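You operate a simulated robot arm through the tools that you are given. There is no shell and no other tool. Be economical: measure what you need, move in short steps, check, and stop when the job is done.

Carry out the task below with a simulated two-armed robot. There is one attempt and no reset: what you move stays moved.

TASK
Hold the orange mug on the top of the jug table steady with one hand and put the white filter from the middle of the sample table in it with the other.

It is judged by the outcome, as a careful person would: the job done as asked, and still so three seconds after it is handed in. It fails if anything else is knocked over, pushed out of place, dropped, spilled or broken.

THE ROBOT
Two 7-joint arms with two-finger parallel grippers on one trunk, on a base that drives. Base frame: it is fixed to the floor where the robot stands at the start and does not move with it; the origin is under the middle of the robot, x ahead of it, y to its left, z up. Readings come in mm, degrees, newtons and seconds.
The left shoulder is at the start at [60, 189, 1128], the right one opposite. With the tool pointing down near the work surface each hand reaches from about 100 to 640 mm from the robot's upright axis, wherever it stands, measured 20 degrees to its own side. Payload 3.43 kg a hand.
Tool frame (each hand has its own): the origin (TCP) lies between the finger pads and is the grasp point; the fingertips stand 30 mm ahead of it; z points along the fingers, y is the line along which they close. Largest opening 94 mm; finger width 28, thickness 10; the body of the gripper, 50 by 96 mm, starts 55 mm behind the TCP.
Orientation is told as [roll, pitch, yaw] about the base's x, y, z axes, in that order, counted from this pose: with the fingers straight down and closing along the base's y, the tool's x points along the base's -x, its y along +y and its z along -z.

THE INTERFACE
- The arms move only by the tool jog_arm. It takes "left_commands", "right_commands" or both (then of equal length, played together; a hand with none holds still); each is a list of rows, each a list of 7 numbers: the shift along the tool's x, y, z in mm, then the turn, a rotation vector about the tool's x, y, z in degrees, then the gripper command, from -1 (fully open) to 1 (shut), values between in proportion. In form: [[dx, dy, dz, wx, wy, wz, claw], ...]. A call has 1 to 12 rows; each row shifts and turns the commanded pose from where the row before left it, along the tool's axes as they then stand. Each row takes 0.2 s and may step no farther than 50 mm and 8.6 degrees from the row before; otherwise, or with a gripper value out of range, the whole call is refused. A pose out of reach is approached as far as the arm can. The call stops where the force on the tool passes 40 N (or 10 N more than at its start, if that is more) or the arm is blocked; 0.2 s more then pass. Each finger travels about 153 mm/s and halts on what it meets, pressing with about 27 N; the grip force reading is that of the motor and also rises with nothing between the fingers. The clock runs only during rows and for 0.2 s after the last one: add rows that do not move to give the fingers time. The reply holds the time, the measured pose of the TCP, the force on the tool along the base axes, the opening and the grip force, in the units named above and with some noise, with the torque about the TCP (base axes, N m) and any sound that the robot's microphone picked up, and new pictures: "pictures" is both (left out), scene, wrist or none (wrist: the cameras of the hands that moved).
- Cameras (640 x 400 px; columns grow to the right, rows downward): "scene" is now at [-39.7, 56.1, 1662.5]; the picture's right is [0.96, -0.28, 0.00], its down [-0.25, -0.85, -0.46] and it looks along [0.13, 0.44, -0.89] (base axes); focal length 214 px, centre (320, 200). "left" rides on the left gripper at [76, -14, -103] in its tool frame; the picture's right is [0.18, 0.98, 0.00], its down [-0.75, 0.14, -0.64] and it looks along [-0.63, 0.12, 0.77] (tool axes); focal length 243 px, centre (320, 200). "right" rides on the right gripper at [76, 14, -103] in its tool frame; the picture's right is [-0.18, 0.98, 0.00], its down [-0.75, -0.14, -0.64] and it looks along [-0.63, -0.12, 0.77] (tool axes); focal length 243 px, centre (320, 200). There is no depth. A picture from a camera that has moved, and an enlarged one, comes with that camera's place and axes in the base frame and with its lens. The place of the scene camera against the robot may be out by one fixed shift of up to 12 mm in any direction.
- lift_body(by): slides the trunk up (or, below 0, down) by that many mm; the arms and the scene camera ride with it, the base frame stays. It gives what a move gives, with no picture.
- roll_base(legs): drives the robot by 1 to 6 legs, each [ahead, left, turn to the left] in mm, mm and degrees, along the robot's own axes; the way and the turn of a leg run together, so that a leg with both is an arc; at most 1500 mm and 180 degrees a leg. The arms and the cameras ride along, it lands a little off, and it stops where it bumps. It gives what a move gives, and a new picture of the scene camera.
- aim_head(pan, tilt): turns the head with the scene camera to pan (to the left, within 86 degrees either way) and tilt (down, from -29 to 69), counted from straight ahead of the robot. It gives what a move gives, and a new picture of the scene camera.
- inspect(camera, box): a new picture of the part [left, top, right, bottom] of that camera's present view, enlarged. No time passes.
- job_done(): hands the job in; it is judged then, once.

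Go step by step. Nothing tells you exact positions but the pictures and the camera data: compare them with the known pose of the tool, close in by small moves and look again before you grip or let go. The budget is 120 turns and 260 pictures, counting those below and the enlarged ones. Unless the task says otherwise, let go and move clear before handing in, and close with one line.

The tools are called after ">>>" by a JSON object that holds its "method" and its "body". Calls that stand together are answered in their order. jog_arm: Moves the arms, as the interface text tells. Its arguments: {"type":"object","properties":{"left_commands":{"type":"array","items":{"type":"array","items":{"type":"number"}}},"right_commands":{"type":"array","items":{"type":"array","items":{"type":"number"}}},"pictures":{"type":"string","enum":["both","scene","wrist","none"]}},"required":[]} The other tools are called the same way: lift_body (by) slides the trunk up or down; roll_base (legs) drives the base; aim_head (pan, tilt) turns the head that bears the scene camera; inspect (camera, box) takes an enlarged picture of a part of a camera's view; job_done () hands the job in.

At the start:

```text
t: 0.0
left_tcp_pos: [337.7, 386.2, 1076.1]
left_ee_rot: [0.0, 0.0, -0.1]
left_force: [0.1, 0.3, -0.9]
left_torque: [0.0, 0.07, -0.01]
left_grip_width: 93.9
left_finger_force: 0.1
right_tcp_pos: [284.4, 32.1, 1115.1]
right_ee_rot: [0.1, 0.0, 0.1]
right_force: [0.1, 1.3, 0.3]
right_torque: [0.03, -0.01, 0.01]
right_grip_width: 94.3
right_finger_force: 0.2
trunk travel left (down, up): [-800.0, 190.0]
robot x, y, heading: [-2.2, -1.8, -0.1]
head pan, tilt: [73.9, 62.5]
```

scene: 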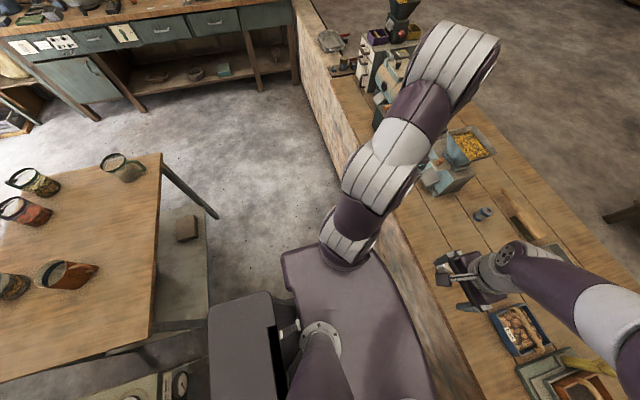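
right: 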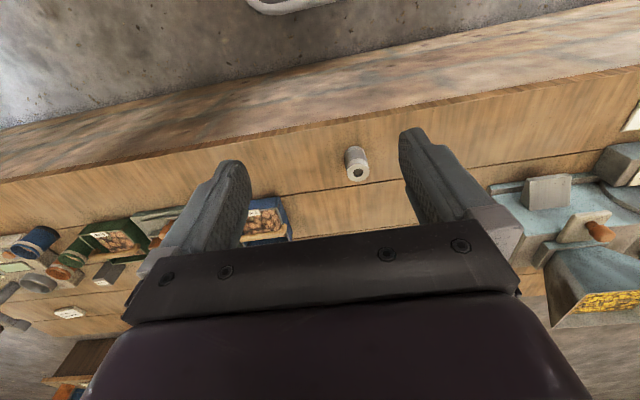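
left: 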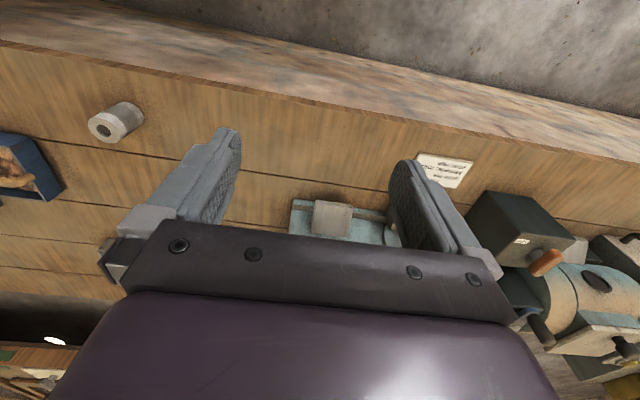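

I see a long bench ahead and a table with vessels behind-left. I'll look around to identify the jug table and the sample table.

>>> {"method": "aim_head", "body": {"pan": 0, "tilt": 45}}

>>> {"method": "aim_head", "body": {"pan": -80, "tilt": 40}}

>>> {"method": "aim_head", "body": {"pan": 86, "tilt": 35}}

```text
t: 1.5
left_tcp_pos: [337.5, 384.9, 1075.8]
left_ee_rot: [0.0, 0.0, -0.1]
left_force: [0.0, 0.2, 0.3]
left_torque: [0.02, 0.03, -0.03]
left_grip_width: 94.0
left_finger_force: 0.0
right_tcp_pos: [283.6, 33.1, 1114.2]
right_ee_rot: [0.0, 0.0, -0.1]
right_force: [0.5, 0.2, 0.1]
right_torque: [-0.02, -0.01, -0.02]
right_grip_width: 94.1
right_finger_force: 0.1
trunk travel left (down, up): [-800.0, 190.0]
robot x, y, heading: [4.0, 0.1, -0.1]
head pan, tilt: [0.0, 45.0]
camera scene: at [24.0, -5.0, 1684.8], right [0.0, -1.0, 0.0], down [-0.71, 0.0, -0.71], along [0.71, 0.0, -0.71], focal length 214 px, centre (320, 200)
```

scene: 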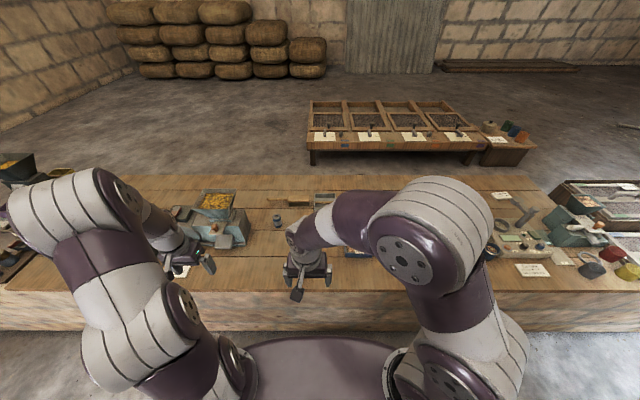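

```text
t: 3.0
left_tcp_pos: [336.1, 384.9, 1075.8]
left_ee_rot: [0.0, 0.1, 0.0]
left_force: [0.2, 0.7, -0.2]
left_torque: [-0.02, 0.03, 0.02]
left_grip_width: 94.1
left_finger_force: 0.0
right_tcp_pos: [282.9, 31.3, 1114.7]
right_ee_rot: [-0.1, -0.1, 0.0]
right_force: [-0.4, -0.7, -0.1]
right_torque: [0.0, 0.02, 0.0]
right_grip_width: 93.8
right_finger_force: 0.1
trunk travel left (down, up): [-800.0, 190.0]
robot x, y, heading: [2.6, -0.5, 0.0]
head pan, tilt: [-80.0, 40.0]
camera scene: at [-42.5, -88.8, 1692.1], right [-0.98, -0.17, 0.0], down [-0.11, 0.63, -0.77], along [0.13, -0.75, -0.64], focal length 214 px, centre (320, 200)
```

scene: 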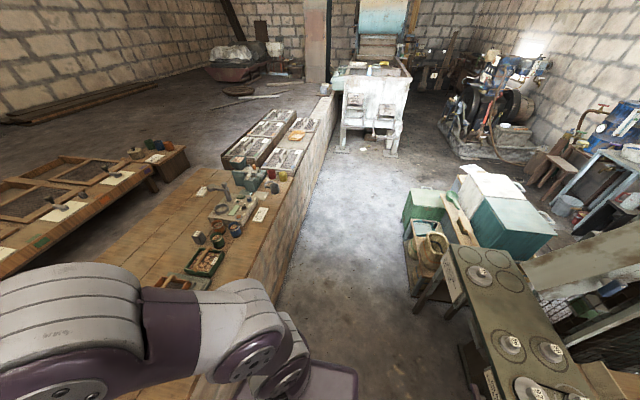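

```text
t: 5.5
left_tcp_pos: [338.1, 385.9, 1076.7]
left_ee_rot: [0.0, 0.0, 0.0]
left_force: [-0.5, 0.0, -0.5]
left_torque: [-0.02, 0.02, -0.01]
left_grip_width: 94.0
left_finger_force: 0.1
right_tcp_pos: [283.3, 32.5, 1115.1]
right_ee_rot: [0.0, 0.0, 0.0]
right_force: [-0.3, 0.7, -0.1]
right_torque: [0.01, -0.04, -0.04]
right_grip_width: 93.8
right_finger_force: 0.1
trunk travel left (down, up): [-800.0, 190.0]
robot x, y, heading: [0.2, -0.6, 0.1]
head pan, tilt: [85.9, 35.0]
camera scene: at [-51.0, 82.8, 1699.7], right [1.0, -0.07, 0.0], down [-0.04, -0.57, -0.82], along [0.06, 0.82, -0.57], focal length 214 px, centre (320, 200)
```

scene: 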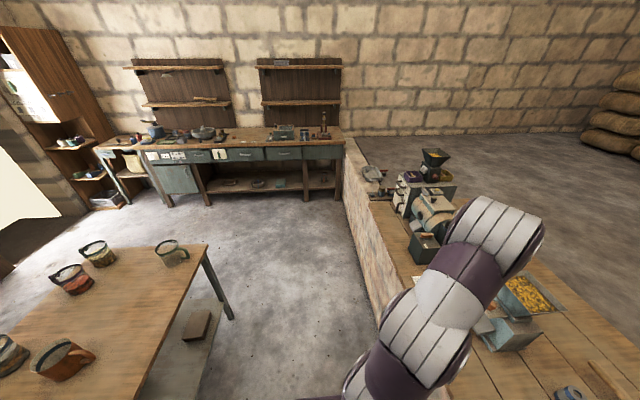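

There are several mugs on a table at the rear left. I'll zoom in on them and on the tables ahead.

>>> {"method": "inspect", "body": {"camera": "scene", "box": [0, 220, 240, 400]}}

>>> {"method": "roll_base", "body": {"legs": [[0, 0, 90]]}}

```text
2.22 times, centred on (120, 310) of scene
camera zoom: at [-51.0, 82.8, 1699.7], right [1.0, -0.07, 0.0], down [-0.04, -0.57, -0.82], along [0.06, 0.82, -0.57], focal length 477 px, centre (764, -44)
```

zoom: 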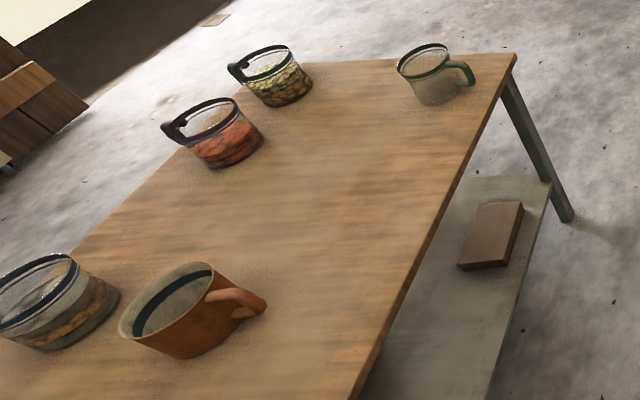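

```text
t: 9.8
left_tcp_pos: [-389.9, 331.3, 1075.9]
left_ee_rot: [0.0, -0.1, 90.8]
left_force: [0.8, 0.1, 0.4]
left_torque: [0.0, -0.01, 0.02]
left_grip_width: 94.1
left_finger_force: 0.1
right_tcp_pos: [-35.9, 283.7, 1114.6]
right_ee_rot: [0.0, 0.0, 90.8]
right_force: [-0.8, 0.1, 0.9]
right_torque: [-0.02, -0.01, -0.03]
right_grip_width: 93.7
right_finger_force: 0.1
trunk travel left (down, up): [-800.0, 190.0]
robot x, y, heading: [-0.1, -1.8, 91.0]
head pan, tilt: [85.9, 35.0]
camera scene: at [-84.5, -60.1, 1699.7], right [0.06, 1.0, 0.0], down [0.57, -0.03, -0.82], along [-0.82, 0.05, -0.57], focal length 214 px, centre (320, 200)
```

scene: 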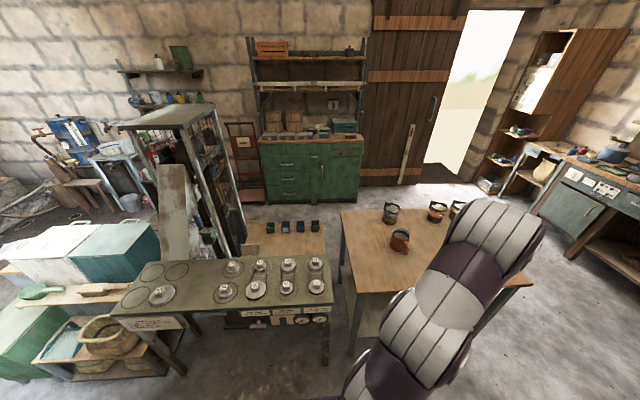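

The jug table holds the orange mug. I'll look closely at the neighbouring tables for a white filter.

>>> {"method": "inspect", "body": {"camera": "scene", "box": [100, 210, 350, 366]}}

>>> {"method": "inspect", "body": {"camera": "scene", "box": [330, 180, 490, 280]}}

>>> {"method": "aim_head", "body": {"pan": 45, "tilt": 50}}

```text
2.56 times, centred on (225, 288) of scene
camera zoom: at [-84.5, -60.1, 1699.7], right [0.06, 1.0, 0.0], down [0.57, -0.03, -0.82], along [-0.82, 0.05, -0.57], focal length 549 px, centre (563, -25)
```

zoom: 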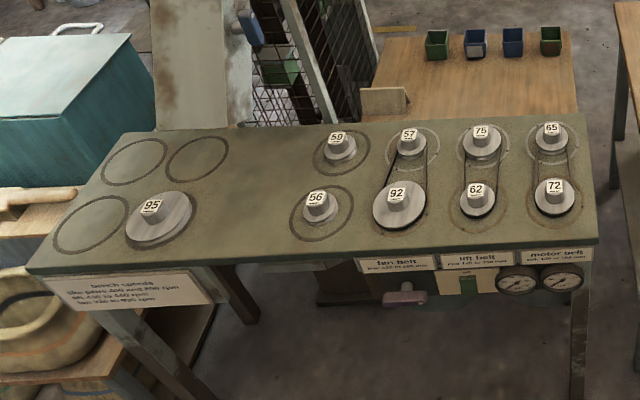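

```text
4.00 times, centred on (410, 230) of scene
camera zoom: at [-84.5, -60.1, 1699.7], right [0.06, 1.0, 0.0], down [0.57, -0.03, -0.82], along [-0.82, 0.05, -0.57], focal length 858 px, centre (-40, 80)
```

zoom: 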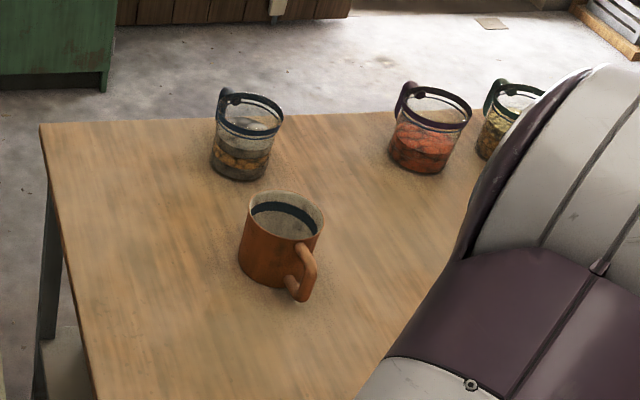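

```text
t: 10.8
left_tcp_pos: [-389.3, 332.2, 1075.7]
left_ee_rot: [0.1, 0.0, 90.8]
left_force: [0.8, 1.1, -0.4]
left_torque: [0.01, 0.0, -0.06]
left_grip_width: 93.9
left_finger_force: 0.0
right_tcp_pos: [-36.5, 283.0, 1115.5]
right_ee_rot: [0.0, 0.0, 90.8]
right_force: [0.0, 0.4, -0.5]
right_torque: [-0.02, -0.04, -0.02]
right_grip_width: 94.0
right_finger_force: 0.0
trunk travel left (down, up): [-800.0, 190.0]
robot x, y, heading: [4.6, 2.0, 91.0]
head pan, tilt: [45.0, 50.0]
camera scene: at [-51.9, -11.5, 1678.0], right [0.7, 0.72, 0.0], down [0.55, -0.53, -0.64], along [-0.46, 0.45, -0.77], focal length 214 px, centre (320, 200)
```

scene: 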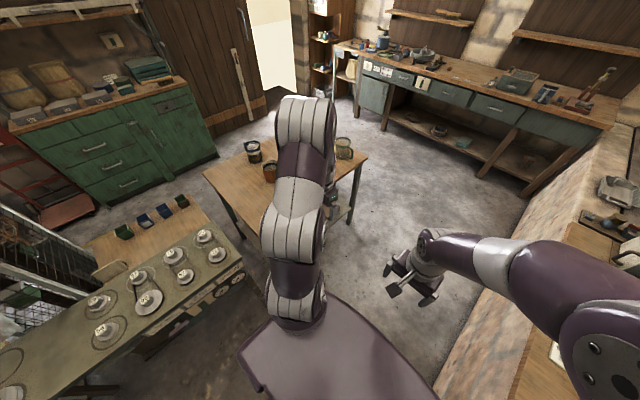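

The mug is at the left of the jug table. I'll look at other candidate surfaces: the little table with coloured boxes, and the bench items.

>>> {"method": "inspect", "body": {"camera": "scene", "box": [60, 180, 240, 292]}}

>>> {"method": "inspect", "body": {"camera": "scene", "box": [330, 10, 640, 204]}}

>>> {"method": "aim_head", "body": {"pan": -60, "tilt": 35}}

```text
3.56 times, centred on (150, 236) of scene
camera zoom: at [-51.9, -11.5, 1678.0], right [0.7, 0.72, 0.0], down [0.55, -0.53, -0.64], along [-0.46, 0.45, -0.77], focal length 763 px, centre (924, 72)
```

zoom: 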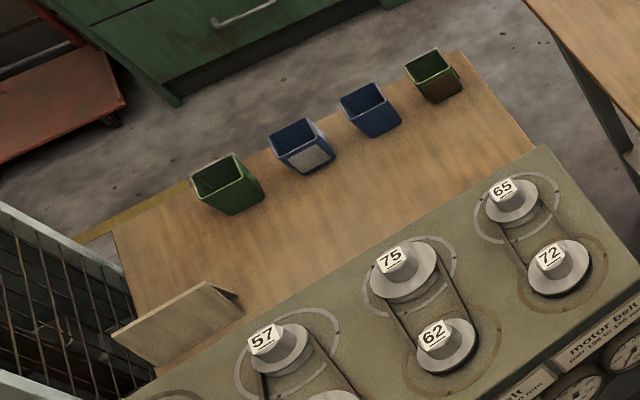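

```text
2.06 times, centred on (485, 107) of scene
camera zoom: at [-51.9, -11.5, 1678.0], right [0.7, 0.72, 0.0], down [0.55, -0.53, -0.64], along [-0.46, 0.45, -0.77], focal length 442 px, centre (-20, 392)
```

zoom: 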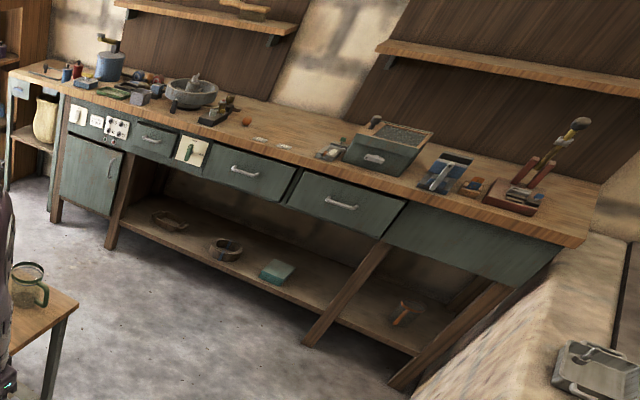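

```text
t: 12.7
left_tcp_pos: [-389.4, 332.4, 1076.3]
left_ee_rot: [0.0, 0.0, 90.7]
left_force: [0.0, 0.2, -0.5]
left_torque: [0.01, -0.03, -0.01]
left_grip_width: 94.0
left_finger_force: 0.0
right_tcp_pos: [-36.0, 284.3, 1114.8]
right_ee_rot: [0.0, 0.0, 90.7]
right_force: [0.6, 0.3, 0.0]
right_torque: [0.0, -0.01, 0.01]
right_grip_width: 94.4
right_finger_force: 0.1
trunk travel left (down, up): [-800.0, 190.0]
robot x, y, heading: [-0.4, -3.9, 90.5]
head pan, tilt: [-60.0, 35.0]
camera scene: at [78.9, -19.9, 1699.7], right [0.51, -0.86, 0.0], down [-0.49, -0.29, -0.82], along [0.7, 0.42, -0.57], focal length 214 px, centre (320, 200)
```

scene: 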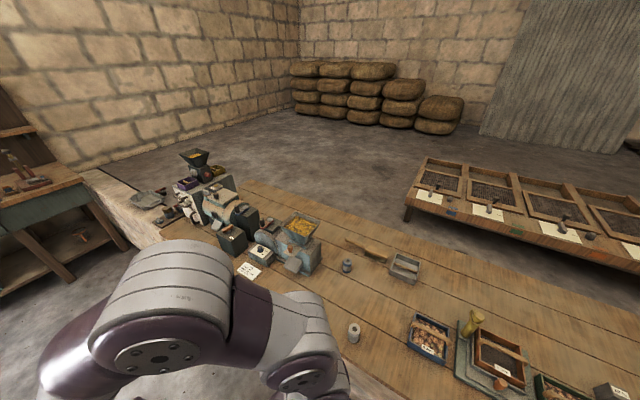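

Two small cylinders stand on the bench ahead; one looks white. I'll zoom in on them and the rest of the bench.

>>> {"method": "inspect", "body": {"camera": "scene", "box": [320, 240, 480, 340]}}

>>> {"method": "inspect", "body": {"camera": "scene", "box": [400, 140, 640, 290]}}

>>> {"method": "inspect", "body": {"camera": "scene", "box": [320, 280, 640, 400]}}

>>> {"method": "inspect", "body": {"camera": "scene", "box": [120, 140, 340, 290]}}

```text
4.00 times, centred on (400, 290) of scene
camera zoom: at [78.9, -19.9, 1699.7], right [0.51, -0.86, 0.0], down [-0.49, -0.29, -0.82], along [0.7, 0.42, -0.57], focal length 858 px, centre (0, -160)
```

zoom: 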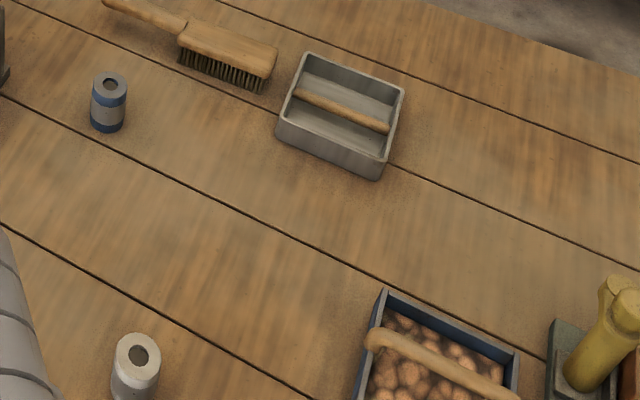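

```text
2.67 times, centred on (520, 215) of scene
camera zoom: at [78.9, -19.9, 1699.7], right [0.51, -0.86, 0.0], down [-0.49, -0.29, -0.82], along [0.7, 0.42, -0.57], focal length 572 px, centre (-213, 160)
```

zoom: 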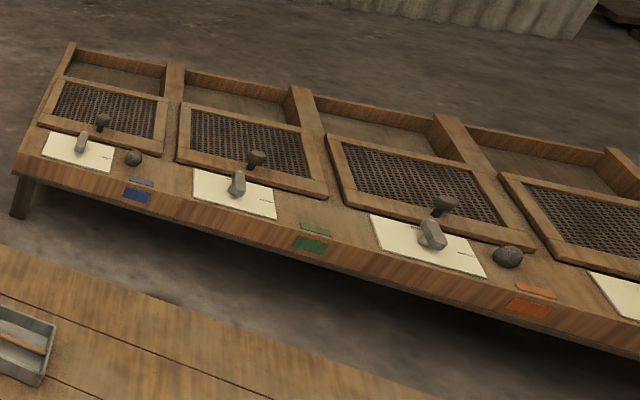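

```text
2.00 times, centred on (480, 340) of scene
camera zoom: at [78.9, -19.9, 1699.7], right [0.51, -0.86, 0.0], down [-0.49, -0.29, -0.82], along [0.7, 0.42, -0.57], focal length 429 px, centre (0, -80)
```

zoom: 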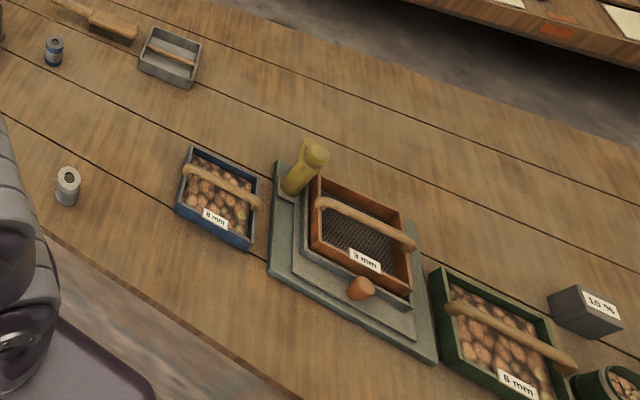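

```text
2.67 times, centred on (230, 215) of scene
camera zoom: at [78.9, -19.9, 1699.7], right [0.51, -0.86, 0.0], down [-0.49, -0.29, -0.82], along [0.7, 0.42, -0.57], focal length 572 px, centre (560, 160)
```

zoom: 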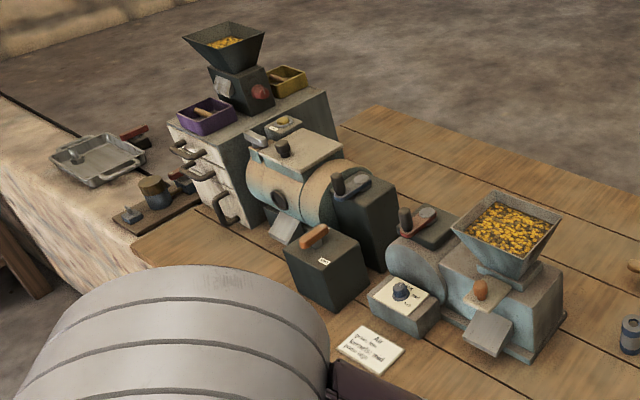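

A white hollow cylinder on the bench looks like the filter, with a blue-banded one beside it. I'll check the other end of the bench for rivals before trusting that.

>>> {"method": "aim_head", "body": {"pan": -86, "tilt": 45}}

>>> {"method": "roll_base", "body": {"legs": [[0, 0, -90]]}}

>>> {"method": "inspect", "body": {"camera": "scene", "box": [60, 100, 360, 300]}}

>>> {"method": "aim_head", "body": {"pan": -20, "tilt": 55}}

```text
t: 13.6
left_tcp_pos: [-389.9, 331.9, 1076.2]
left_ee_rot: [0.0, -0.1, 90.8]
left_force: [0.0, 0.5, 0.2]
left_torque: [-0.01, -0.02, 0.04]
left_grip_width: 93.9
left_finger_force: 0.1
right_tcp_pos: [-37.3, 283.7, 1114.3]
right_ee_rot: [0.0, -0.1, 90.8]
right_force: [-0.1, 0.6, -0.2]
right_torque: [-0.01, 0.0, 0.0]
right_grip_width: 94.1
right_finger_force: 0.0
trunk travel left (down, up): [-800.0, 190.0]
robot x, y, heading: [-2.6, -1.6, 91.2]
head pan, tilt: [-85.9, 45.0]
camera scene: at [84.3, -58.1, 1684.9], right [0.09, -1.0, 0.0], down [-0.7, -0.06, -0.71], along [0.7, 0.06, -0.71], focal length 214 px, centre (320, 200)
```

scene: 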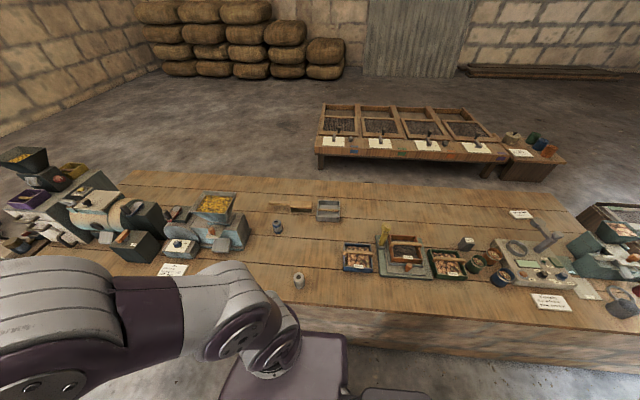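

```text
t: 17.8
left_tcp_pos: [335.6, 387.6, 1075.8]
left_ee_rot: [0.0, 0.0, 0.5]
left_force: [0.4, 0.2, -0.4]
left_torque: [0.0, -0.04, -0.03]
left_grip_width: 94.1
left_finger_force: 0.1
right_tcp_pos: [283.2, 33.9, 1115.4]
right_ee_rot: [0.1, 0.0, 0.5]
right_force: [-0.1, 0.6, -0.8]
right_torque: [0.0, 0.0, 0.0]
right_grip_width: 93.9
right_finger_force: 0.0
trunk travel left (down, up): [-800.0, 190.0]
robot x, y, heading: [-0.5, -2.4, 0.5]
head pan, tilt: [-85.9, 45.0]
camera scene: at [-50.9, -86.6, 1684.9], right [-1.0, -0.08, 0.0], down [-0.06, 0.7, -0.71], along [0.06, -0.7, -0.71], focal length 214 px, centre (320, 200)
```

scene: 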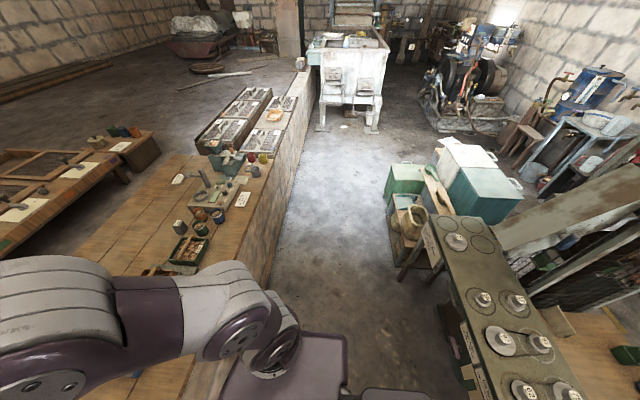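

```text
2.00 times, centred on (210, 200) of scene
camera zoom: at [-50.9, -86.6, 1684.9], right [-1.0, -0.08, 0.0], down [-0.06, 0.7, -0.71], along [0.06, -0.7, -0.71], focal length 429 px, centre (540, 200)
```

zoom: 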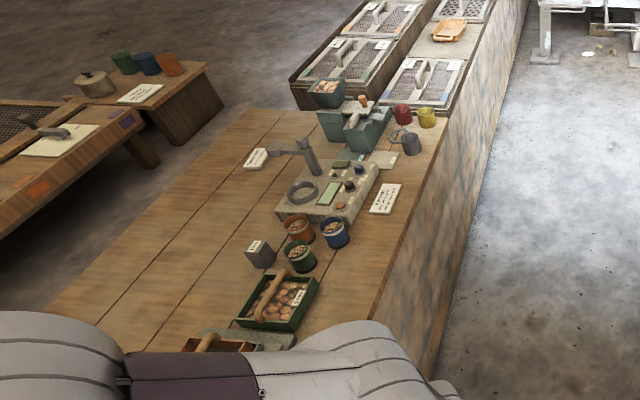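

```text
t: 19.2
left_tcp_pos: [333.8, 387.4, 1076.2]
left_ee_rot: [0.0, -0.1, 0.5]
left_force: [-0.2, 0.4, -0.5]
left_torque: [0.0, 0.02, 0.02]
left_grip_width: 93.8
left_finger_force: 0.1
right_tcp_pos: [284.0, 34.0, 1115.2]
right_ee_rot: [0.0, 0.1, 0.5]
right_force: [0.6, 0.7, -0.8]
right_torque: [0.0, 0.03, 0.02]
right_grip_width: 94.3
right_finger_force: 0.0
trunk travel left (down, up): [-800.0, 190.0]
robot x, y, heading: [-1.7, -1.1, 0.5]
head pan, tilt: [-20.0, 55.0]
camera scene: at [10.6, -29.8, 1671.4], right [-0.34, -0.94, 0.0], down [-0.77, 0.27, -0.57], along [0.54, -0.19, -0.82], focal length 214 px, centre (320, 200)
```

scene: 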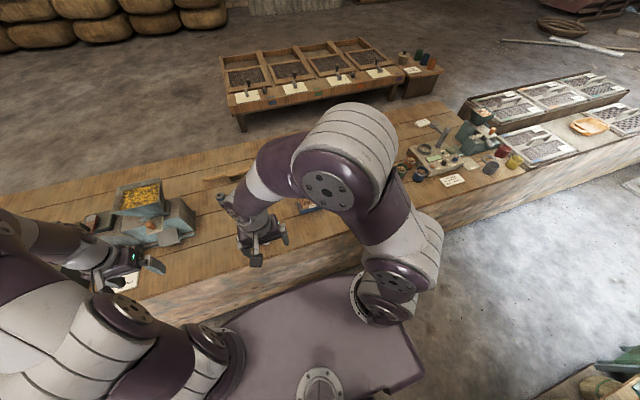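

The white hollow cylinder triangulates to about (483, 68), top at z ≈ 813. I'll bring the right hand above it to verify.

>>> {"method": "jog_arm", "body": {"right_commands": [[-33, 6, 35, 0, 0, 0, -1], [-33, 6, 35, 0, 0, 0, -1], [-33, 6, 35, 0, 0, 0, -1], [-33, 6, 35, 0, 0, 0, -1], [-33, 6, 35, 0, 0, 0, -1], [-33, 6, 35, 0, 0, 0, -1], [0, 0, 0, 0, 0, 0, -1]], "pictures": "wrist"}}

```text
t: 20.8
left_tcp_pos: [332.9, 387.7, 1076.0]
left_ee_rot: [0.0, 0.0, 0.4]
left_force: [0.2, 0.3, 0.7]
left_torque: [-0.01, -0.02, 0.01]
left_grip_width: 93.9
left_finger_force: 0.1
right_tcp_pos: [480.6, 70.3, 905.4]
right_ee_rot: [0.0, 0.0, 0.5]
right_force: [0.3, -0.2, 0.3]
right_torque: [0.03, 0.02, 0.01]
right_grip_width: 94.0
right_finger_force: 0.0
trunk travel left (down, up): [-800.0, 190.0]
robot x, y, heading: [-1.3, -2.4, 0.6]
head pan, tilt: [-20.0, 55.0]
camera right: at [404.2, 83.4, 1007.7], right [0.18, 0.98, 0.0], down [0.75, -0.13, 0.64], along [0.63, -0.11, -0.77], focal length 243 px, centre (320, 200)
```

right: 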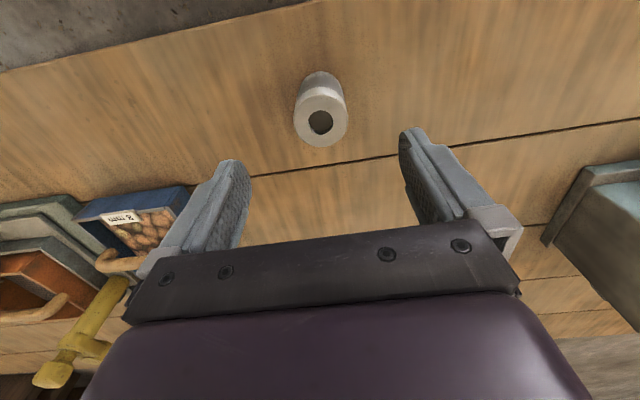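

The filter is centred under the hand at (480, 70), top ~813, bench ~759. Lower to z ≈ 812 and check.

>>> {"method": "jog_arm", "body": {"right_commands": [[0, 0, 47, 0, 0, 0, -1], [0, 0, 46, 0, 0, 0, -1], [0, 0, 0, 0, 0, 0, -1]], "pictures": "wrist"}}

```text
t: 21.6
left_tcp_pos: [333.1, 388.1, 1076.2]
left_ee_rot: [0.0, 0.0, 0.5]
left_force: [0.5, 0.1, -0.2]
left_torque: [-0.01, 0.0, 0.0]
left_grip_width: 94.1
left_finger_force: 0.0
right_tcp_pos: [481.3, 72.4, 810.8]
right_ee_rot: [0.0, 0.0, 0.4]
right_force: [0.0, 0.0, 0.2]
right_torque: [-0.02, -0.03, -0.03]
right_grip_width: 94.0
right_finger_force: 0.1
trunk travel left (down, up): [-800.0, 190.0]
robot x, y, heading: [1.2, 2.0, 0.5]
head pan, tilt: [-20.0, 55.0]
camera right: at [404.3, 84.1, 913.1], right [0.18, 0.98, 0.0], down [0.75, -0.14, 0.64], along [0.63, -0.11, -0.77], focal length 243 px, centre (320, 200)
```

right: 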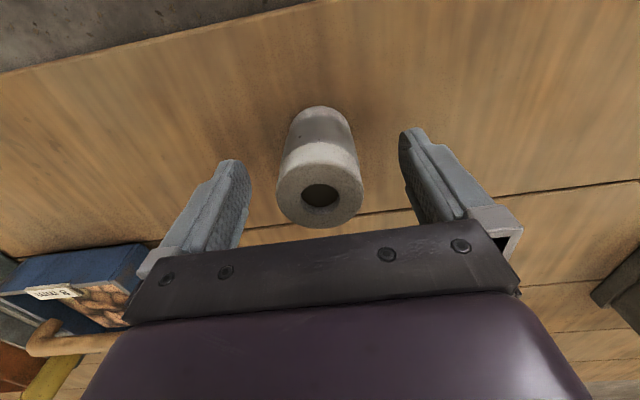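

Filter is centred between the fingers. Closing.

>>> {"method": "jog_arm", "body": {"right_commands": [[0, 0, 0, 0, 0, 0, -0.3], [0, 0, 0, 0, 0, 0, 0.2], [0, 0, 0, 0, 0, 0, 1], [0, 0, 0, 0, 0, 0, 1]], "pictures": "wrist"}}

```text
t: 22.6
left_tcp_pos: [333.6, 387.8, 1077.0]
left_ee_rot: [0.0, -0.1, 0.5]
left_force: [0.8, 0.9, -0.3]
left_torque: [0.03, 0.0, 0.01]
left_grip_width: 93.9
left_finger_force: 0.1
right_tcp_pos: [480.9, 70.6, 811.7]
right_ee_rot: [0.0, 0.0, 0.6]
right_force: [0.6, 0.8, 0.9]
right_torque: [-0.03, 0.02, 0.01]
right_grip_width: 43.9
right_finger_force: 26.8
trunk travel left (down, up): [-800.0, 190.0]
robot x, y, heading: [1.2, -0.8, 0.7]
head pan, tilt: [-20.0, 55.0]
camera right: at [404.5, 84.1, 913.1], right [0.18, 0.98, 0.0], down [0.75, -0.13, 0.64], along [0.63, -0.11, -0.77], focal length 243 px, centre (320, 200)
```

right: 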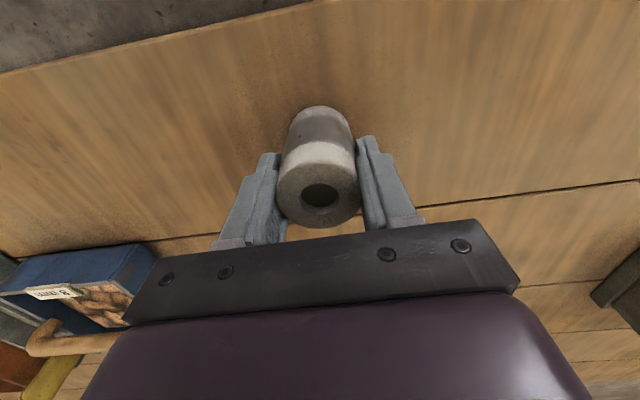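

Gripped at 44 mm. Lift straight up and retract.

>>> {"method": "jog_arm", "body": {"right_commands": [[0, 0, -20, 0, 0, 0, 1], [0, 0, -45, 0, 0, 0, 1], [0, 0, -45, 0, 0, 0, 1], [0, 0, -45, 0, 0, 0, 1], [20, 0, -45, 0, 0, 0, 1], [35, -10, -30, 0, 0, 0, 1], [35, -10, -30, 0, 0, 0, 1], [35, -10, -30, 0, 0, 0, 1], [35, -10, -10, 0, 0, 0, 1], [35, -10, 0, 0, 0, 0, 1], [0, 0, 0, 0, 0, 0, 1]], "pictures": "wrist"}}

>>> {"method": "aim_head", "body": {"pan": 0, "tilt": 50}}

>>> {"method": "roll_base", "body": {"legs": [[0, 0, 120]]}}

```text
t: 25.0
left_tcp_pos: [333.8, 388.8, 1075.7]
left_ee_rot: [0.0, -0.1, 0.5]
left_force: [0.2, 0.6, 0.2]
left_torque: [-0.02, 0.04, -0.01]
left_grip_width: 94.3
left_finger_force: 0.1
right_tcp_pos: [286.2, 17.2, 1111.0]
right_ee_rot: [-0.1, 0.1, 0.6]
right_force: [-0.1, 0.1, -1.6]
right_torque: [0.0, 0.03, 0.02]
right_grip_width: 44.1
right_finger_force: 27.0
trunk travel left (down, up): [-800.0, 190.0]
robot x, y, heading: [2.2, -1.0, 0.7]
head pan, tilt: [-20.0, 55.0]
camera right: at [210.8, 31.4, 1213.6], right [0.18, 0.98, 0.0], down [0.76, -0.13, 0.64], along [0.63, -0.11, -0.77], focal length 243 px, centre (320, 200)
```

right: 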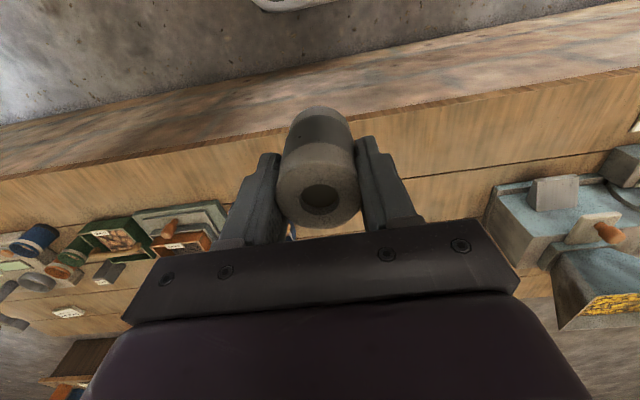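

```text
t: 25.8
left_tcp_pos: [333.8, 388.1, 1076.5]
left_ee_rot: [0.0, 0.1, 0.6]
left_force: [0.1, 0.8, 0.9]
left_torque: [0.02, 0.01, 0.0]
left_grip_width: 93.9
left_finger_force: 0.0
right_tcp_pos: [287.8, 18.1, 1111.2]
right_ee_rot: [-0.1, 0.0, 0.5]
right_force: [0.7, 0.7, -1.1]
right_torque: [0.0, 0.01, -0.01]
right_grip_width: 43.5
right_finger_force: 27.3
trunk travel left (down, up): [-800.0, 190.0]
robot x, y, heading: [4.2, 0.9, 0.5]
head pan, tilt: [0.0, 50.0]
camera scene: at [19.6, -5.2, 1677.9], right [0.01, -1.0, 0.0], down [-0.77, -0.01, -0.64], along [0.64, 0.0, -0.77], focal length 214 px, centre (320, 200)
```

scene: 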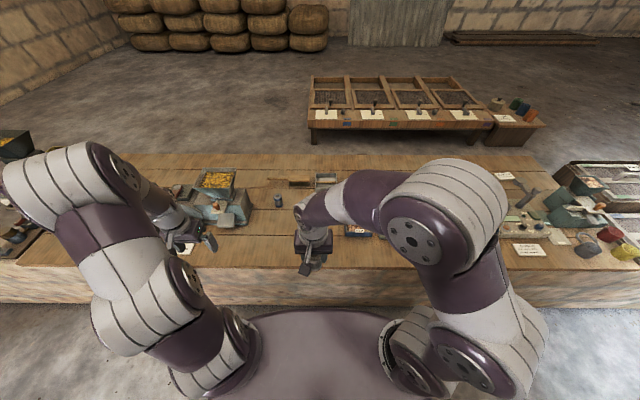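

```text
t: 31.2
left_tcp_pos: [-502.3, 99.1, 1075.2]
left_ee_rot: [0.0, 0.0, 120.1]
left_force: [1.2, -0.6, 0.0]
left_torque: [0.01, 0.01, 0.02]
left_grip_width: 94.1
left_finger_force: 0.1
right_tcp_pos: [-156.4, 240.4, 1110.7]
right_ee_rot: [-0.1, 0.1, 120.0]
right_force: [-0.8, -0.4, -1.5]
right_torque: [0.0, 0.0, -0.01]
right_grip_width: 43.3
right_finger_force: 26.9
trunk travel left (down, up): [-800.0, 190.0]
robot x, y, heading: [-1.4, 2.6, 120.1]
head pan, tilt: [0.0, 50.0]
camera scene: at [-6.1, 9.6, 1677.9], right [0.87, 0.5, 0.0], down [0.38, -0.66, -0.64], along [-0.32, 0.56, -0.77], focal length 214 px, centre (320, 200)
```

scene: 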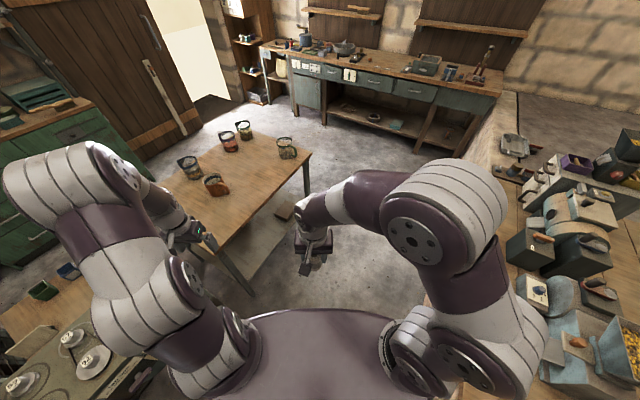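

The filter is held well. The jug table spans about x −1223..−624, y 140..960; the mug is near (−870, 425). I'll face it squarely from +x.

>>> {"method": "roll_base", "body": {"legs": [[0, 0, 60], [0, -440, 0], [180, 0, 0]]}}

```text
t: 37.6
left_tcp_pos: [-519.6, 71.1, 1076.7]
left_ee_rot: [0.0, 0.0, 178.7]
left_force: [-0.2, 0.2, 0.5]
left_torque: [0.01, 0.01, 0.0]
left_grip_width: 94.0
left_finger_force: 0.1
right_tcp_pos: [-460.5, 439.1, 1111.1]
right_ee_rot: [0.0, -0.1, 178.7]
right_force: [0.7, 0.1, -2.2]
right_torque: [0.0, 0.01, 0.0]
right_grip_width: 43.2
right_finger_force: 27.2
trunk travel left (down, up): [-800.0, 190.0]
robot x, y, heading: [-173.8, 446.4, 178.7]
head pan, tilt: [0.0, 50.0]
camera scene: at [-186.9, 443.5, 1678.0], right [0.02, 1.0, 0.0], down [0.77, -0.02, -0.64], along [-0.64, 0.01, -0.77], focal length 214 px, centre (320, 200)
```

scene: 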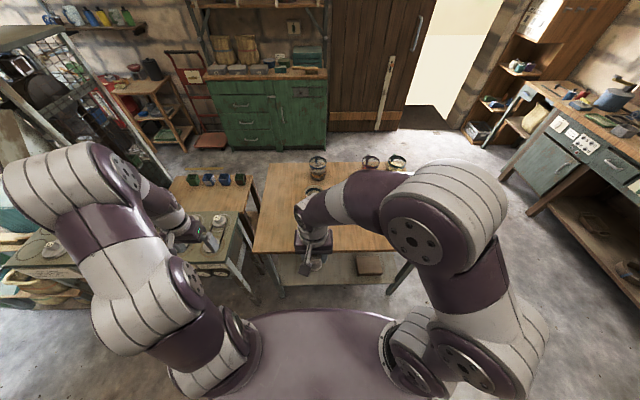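

Gap to the table edge is ~120 mm. I'll advance 80 mm and swing the left hand for a wrist view of the mug.

>>> {"method": "roll_base", "body": {"legs": [[85, 0, 0]]}}

>>> {"method": "jog_arm", "body": {"left_commands": [[-20, -40, 0, 0, 0, 0, -1], [-20, -40, 0, 0, 0, 0, -1], [-20, -40, 0, 0, 0, 0, -1], [0, 0, 0, 0, 0, 0, -1]], "right_commands": [[0, -45, 0, 0, 0, 0, 1], [0, -45, 0, 0, 0, 0, 1], [0, -45, 0, 0, 0, 0, 1], [0, -45, 0, 0, 0, 0, 1]]}}

```text
t: 38.7
left_tcp_pos: [-603.5, 71.7, 1076.2]
left_ee_rot: [0.0, 0.0, 178.9]
left_force: [-0.5, -0.5, 0.7]
left_torque: [0.01, 0.0, 0.02]
left_grip_width: 94.1
left_finger_force: 0.2
right_tcp_pos: [-544.2, 440.8, 1111.1]
right_ee_rot: [0.0, 0.0, 178.8]
right_force: [-0.2, -0.6, -1.0]
right_torque: [0.0, -0.02, -0.01]
right_grip_width: 43.2
right_finger_force: 27.2
trunk travel left (down, up): [-800.0, 190.0]
robot x, y, heading: [-257.7, 449.3, 178.9]
head pan, tilt: [0.0, 50.0]
camera scene: at [-271.3, 445.5, 1678.0], right [0.02, 1.0, 0.0], down [0.77, -0.02, -0.64], along [-0.64, 0.01, -0.77], focal length 214 px, centre (320, 200)
```

scene: 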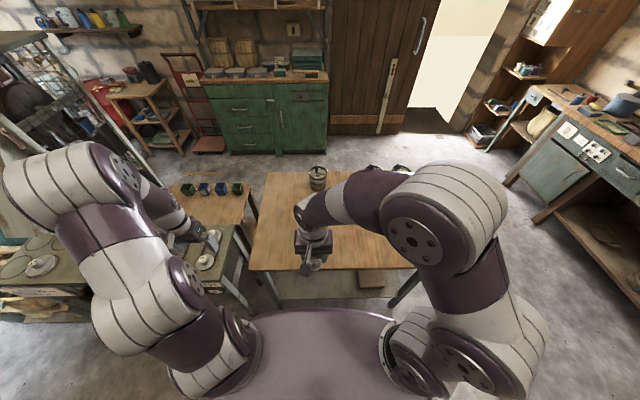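

```text
t: 39.7
left_tcp_pos: [-660.2, 193.4, 1076.4]
left_ee_rot: [0.1, -0.2, 178.8]
left_force: [0.1, 0.4, 0.0]
left_torque: [-0.01, 0.0, -0.02]
left_grip_width: 94.0
left_finger_force: 0.0
right_tcp_pos: [-539.2, 622.1, 1111.6]
right_ee_rot: [0.0, 0.0, 178.8]
right_force: [1.1, 0.0, -0.8]
right_torque: [-0.02, 0.0, 0.01]
right_grip_width: 43.4
right_finger_force: 26.6
trunk travel left (down, up): [-800.0, 190.0]
robot x, y, heading: [-256.2, 451.6, 178.8]
head pan, tilt: [0.0, 50.0]
camera scene: at [-270.4, 446.8, 1678.0], right [0.02, 1.0, 0.0], down [0.77, -0.02, -0.64], along [-0.64, 0.01, -0.77], focal length 214 px, centre (320, 200)
camera right: at [-462.1, 604.7, 1214.1], right [-0.2, -0.98, 0.0], down [-0.75, 0.16, 0.64], along [-0.63, 0.13, -0.77], focal length 243 px, centre (320, 200)
camera left: at [-584.1, 207.1, 1178.6], right [0.16, -0.99, 0.0], down [-0.76, -0.12, 0.64], along [-0.63, -0.11, -0.77], focal length 243 px, centre (320, 200)
```

scene: 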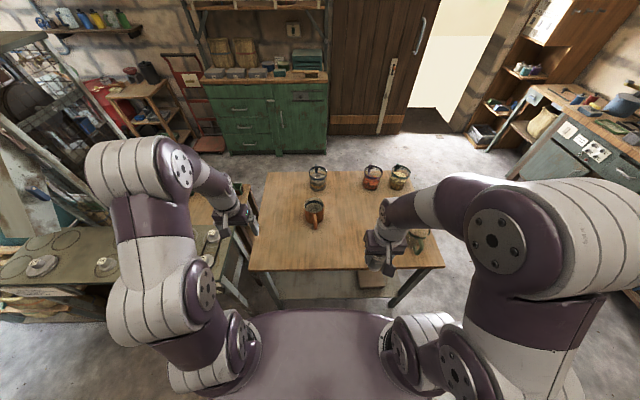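
right: 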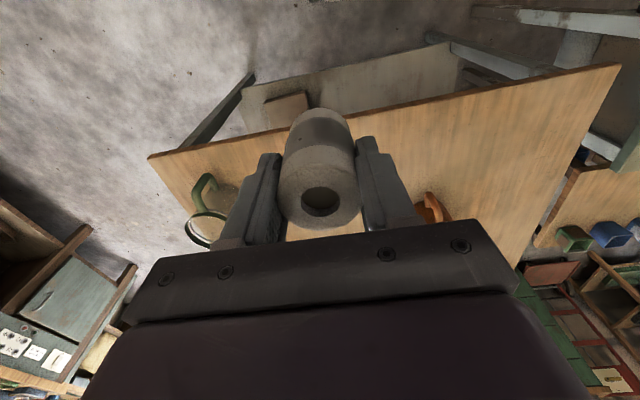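
left: 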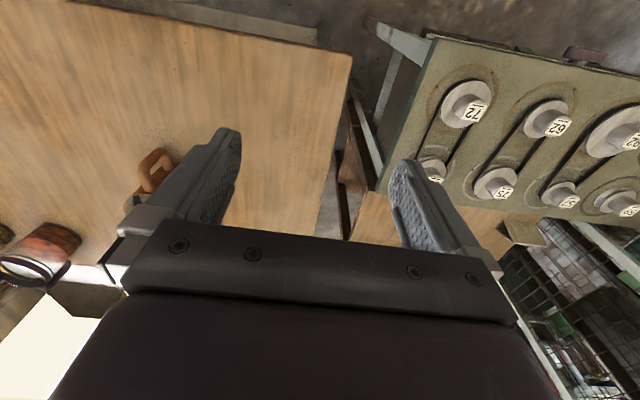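

The handle of the orange mug points toward the robot. Zoom for measurement.

>>> {"method": "inspect", "body": {"camera": "scene", "box": [272, 180, 352, 230]}}

>>> {"method": "inspect", "body": {"camera": "left", "box": [60, 120, 260, 245]}}

```text
8.00 times, centred on (312, 205) of scene
camera zoom: at [-270.4, 446.8, 1678.0], right [0.02, 1.0, 0.0], down [0.77, -0.02, -0.64], along [-0.64, 0.01, -0.77], focal length 1716 px, centre (384, 160)
```

zoom: 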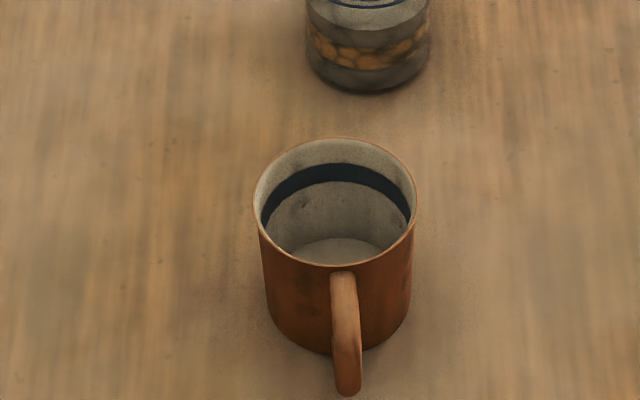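

```text
3.20 times, centred on (160, 182) of left
camera zoom: at [-584.1, 207.1, 1178.6], right [0.16, -0.99, 0.0], down [-0.76, -0.12, 0.64], along [-0.63, -0.11, -0.77], focal length 776 px, centre (832, 256)
```

zoom: 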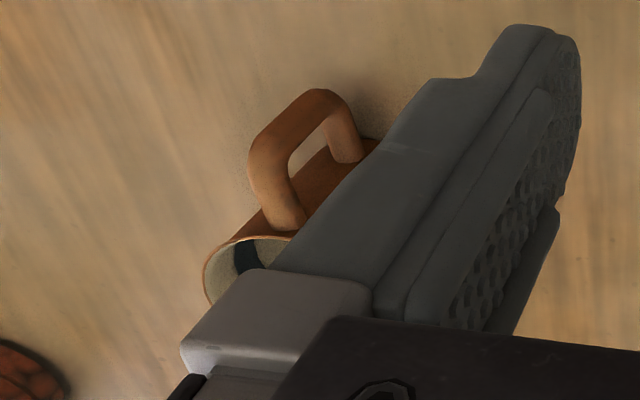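

Mug is empty; rim centre ≈ (−895, 427, ~885), handle toward me with outer bottom corner ≈ (−808, 432, 820). Mug is at the reach limit, so I'll check the base-to-table gap.

>>> {"method": "aim_head", "body": {"pan": 0, "tilt": 69}}

```text
t: 40.5
left_tcp_pos: [-661.4, 192.2, 1074.8]
left_ee_rot: [0.0, -0.1, 178.7]
left_force: [-0.7, 0.4, 0.2]
left_torque: [-0.03, -0.02, 0.01]
left_grip_width: 94.0
left_finger_force: 0.0
right_tcp_pos: [-540.8, 619.1, 1111.9]
right_ee_rot: [0.0, 0.0, 178.8]
right_force: [0.1, -1.2, -1.5]
right_torque: [-0.01, -0.03, -0.02]
right_grip_width: 43.3
right_finger_force: 27.3
trunk travel left (down, up): [-800.0, 190.0]
robot x, y, heading: [-257.7, 457.0, 178.9]
head pan, tilt: [0.0, 68.8]
camera scene: at [-251.9, 444.8, 1656.0], right [0.02, 1.0, 0.0], down [0.93, -0.02, -0.36], along [-0.36, 0.01, -0.93], focal length 214 px, centre (320, 200)
```

scene: 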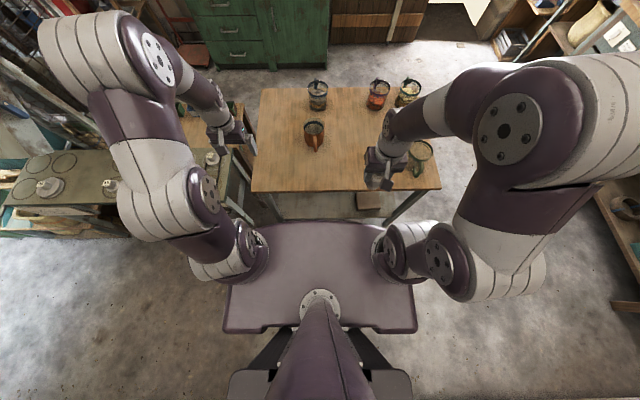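

The purple plate is up at shoulder height, so base clearance is uncertain; I'll test whether the right arm reaches above the mug from here first.

>>> {"method": "jog_arm", "body": {"right_commands": [[-39.5, 21, 10, 0, 0, 0, 1], [-39.5, 21, 10, 0, 0, 0, 1], [-39.5, 21, 10, 0, 0, 0, 1], [-39.5, 21, 10, 0, 0, 0, 1], [-39.5, 21, 10, 0, 0, 0, 1], [-39.5, 21, 10, 0, 0, 0, 1], [-39.5, 21, 10, 0, 0, 0, 1], [-39.5, 21, 10, 0, 0, 0, 1], [-39.5, 21, 10, 0, 0, 0, 1], [0, 0, 0, 0, 0, 0, 1]]}}

```text
t: 42.7
left_tcp_pos: [-662.8, 194.9, 1076.0]
left_ee_rot: [0.0, 0.0, 178.8]
left_force: [0.1, 0.2, -0.3]
left_torque: [-0.01, 0.01, 0.0]
left_grip_width: 94.0
left_finger_force: 0.1
right_tcp_pos: [-828.4, 468.8, 1008.3]
right_ee_rot: [0.0, 0.0, 178.7]
right_force: [1.0, -0.2, -2.2]
right_torque: [0.02, 0.01, -0.01]
right_grip_width: 43.5
right_finger_force: 27.0
right hand out of reach, approached as far as the arm can: row 7, 8, 9
trunk travel left (down, up): [-800.0, 190.0]
robot x, y, heading: [-256.1, 447.3, 178.9]
head pan, tilt: [0.0, 68.8]
camera scene: at [-251.7, 445.0, 1656.0], right [0.02, 1.0, 0.0], down [0.93, -0.02, -0.36], along [-0.36, 0.01, -0.93], focal length 214 px, centre (320, 200)
camera right: at [-752.5, 452.5, 1111.1], right [-0.2, -0.98, 0.0], down [-0.75, 0.16, 0.64], along [-0.63, 0.13, -0.77], focal length 243 px, centre (320, 200)
```

scene: 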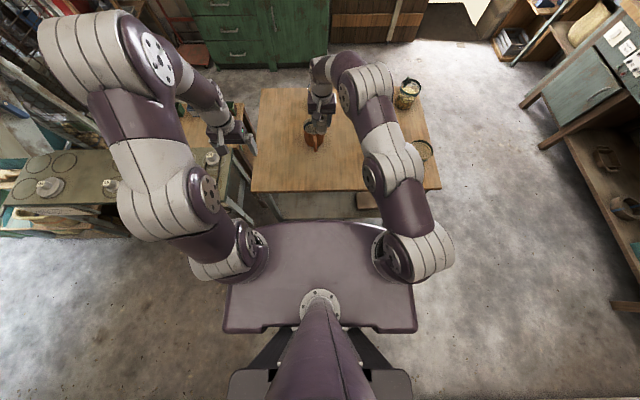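
right: 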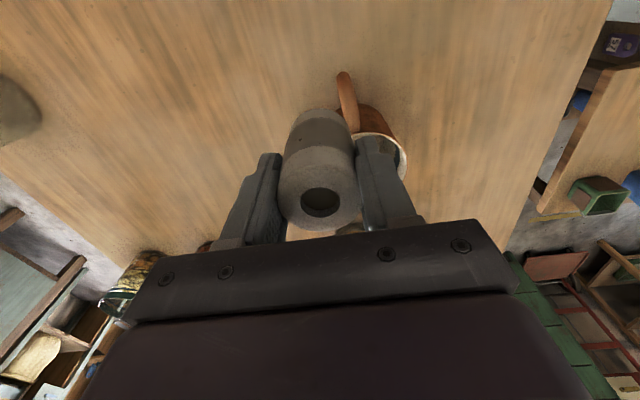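

The right arm tops out at ~575 mm straight ahead, so the base must come closer. I'll pull back and use the left wrist camera, turned sideways, to view the base/table clearance.

>>> {"method": "jog_arm", "body": {"left_commands": [[33, 45, 0, 0, 0, 0, -1], [33, 45, 0, 0, 0, 0, -1], [33, 45, 0, 0, 0, 0, -1], [0, 0, 0, 0, 0, 8.5, -1], [0, 0, 0, 0, 0, 8.5, -1], [0, 0, 0, 0, 0, 8.5, -1], [0, 0, 0, 0, 0, 8.5, -1], [0, 0, 0, 0, 0, 8.5, -1], [0, 0, 0, 0, 0, 8.5, -1], [0, 0, 0, 0, 0, 8.5, -1], [0, 0, 0, 0, 0, 8.5, -1], [0, 0, 0, 0, 0, 8.5, -1]], "right_commands": [[45, 0, 0, 0, 0, 0, 1], [45, 0, 0, 0, 0, 0, 1], [45, 0, 0, 0, 0, 0, 1], [45, -15, -10, 0, 0, 0, 1], [45, -15, -10, 0, 0, 0, 1], [45, -15, -10, 0, 0, 0, 1], [45, -15, -10, 0, 0, 0, 1], [0, -15, -20, 0, 0, 0, 1], [0, 0, 0, 0, 0, 0, 1], [0, 0, 0, 0, 0, 0, 1], [0, 0, 0, 0, 0, 0, 1], [0, 0, 0, 0, 0, 0, 1]]}}

```text
refused: row 1 steps farther than a row can; nothing moved
```

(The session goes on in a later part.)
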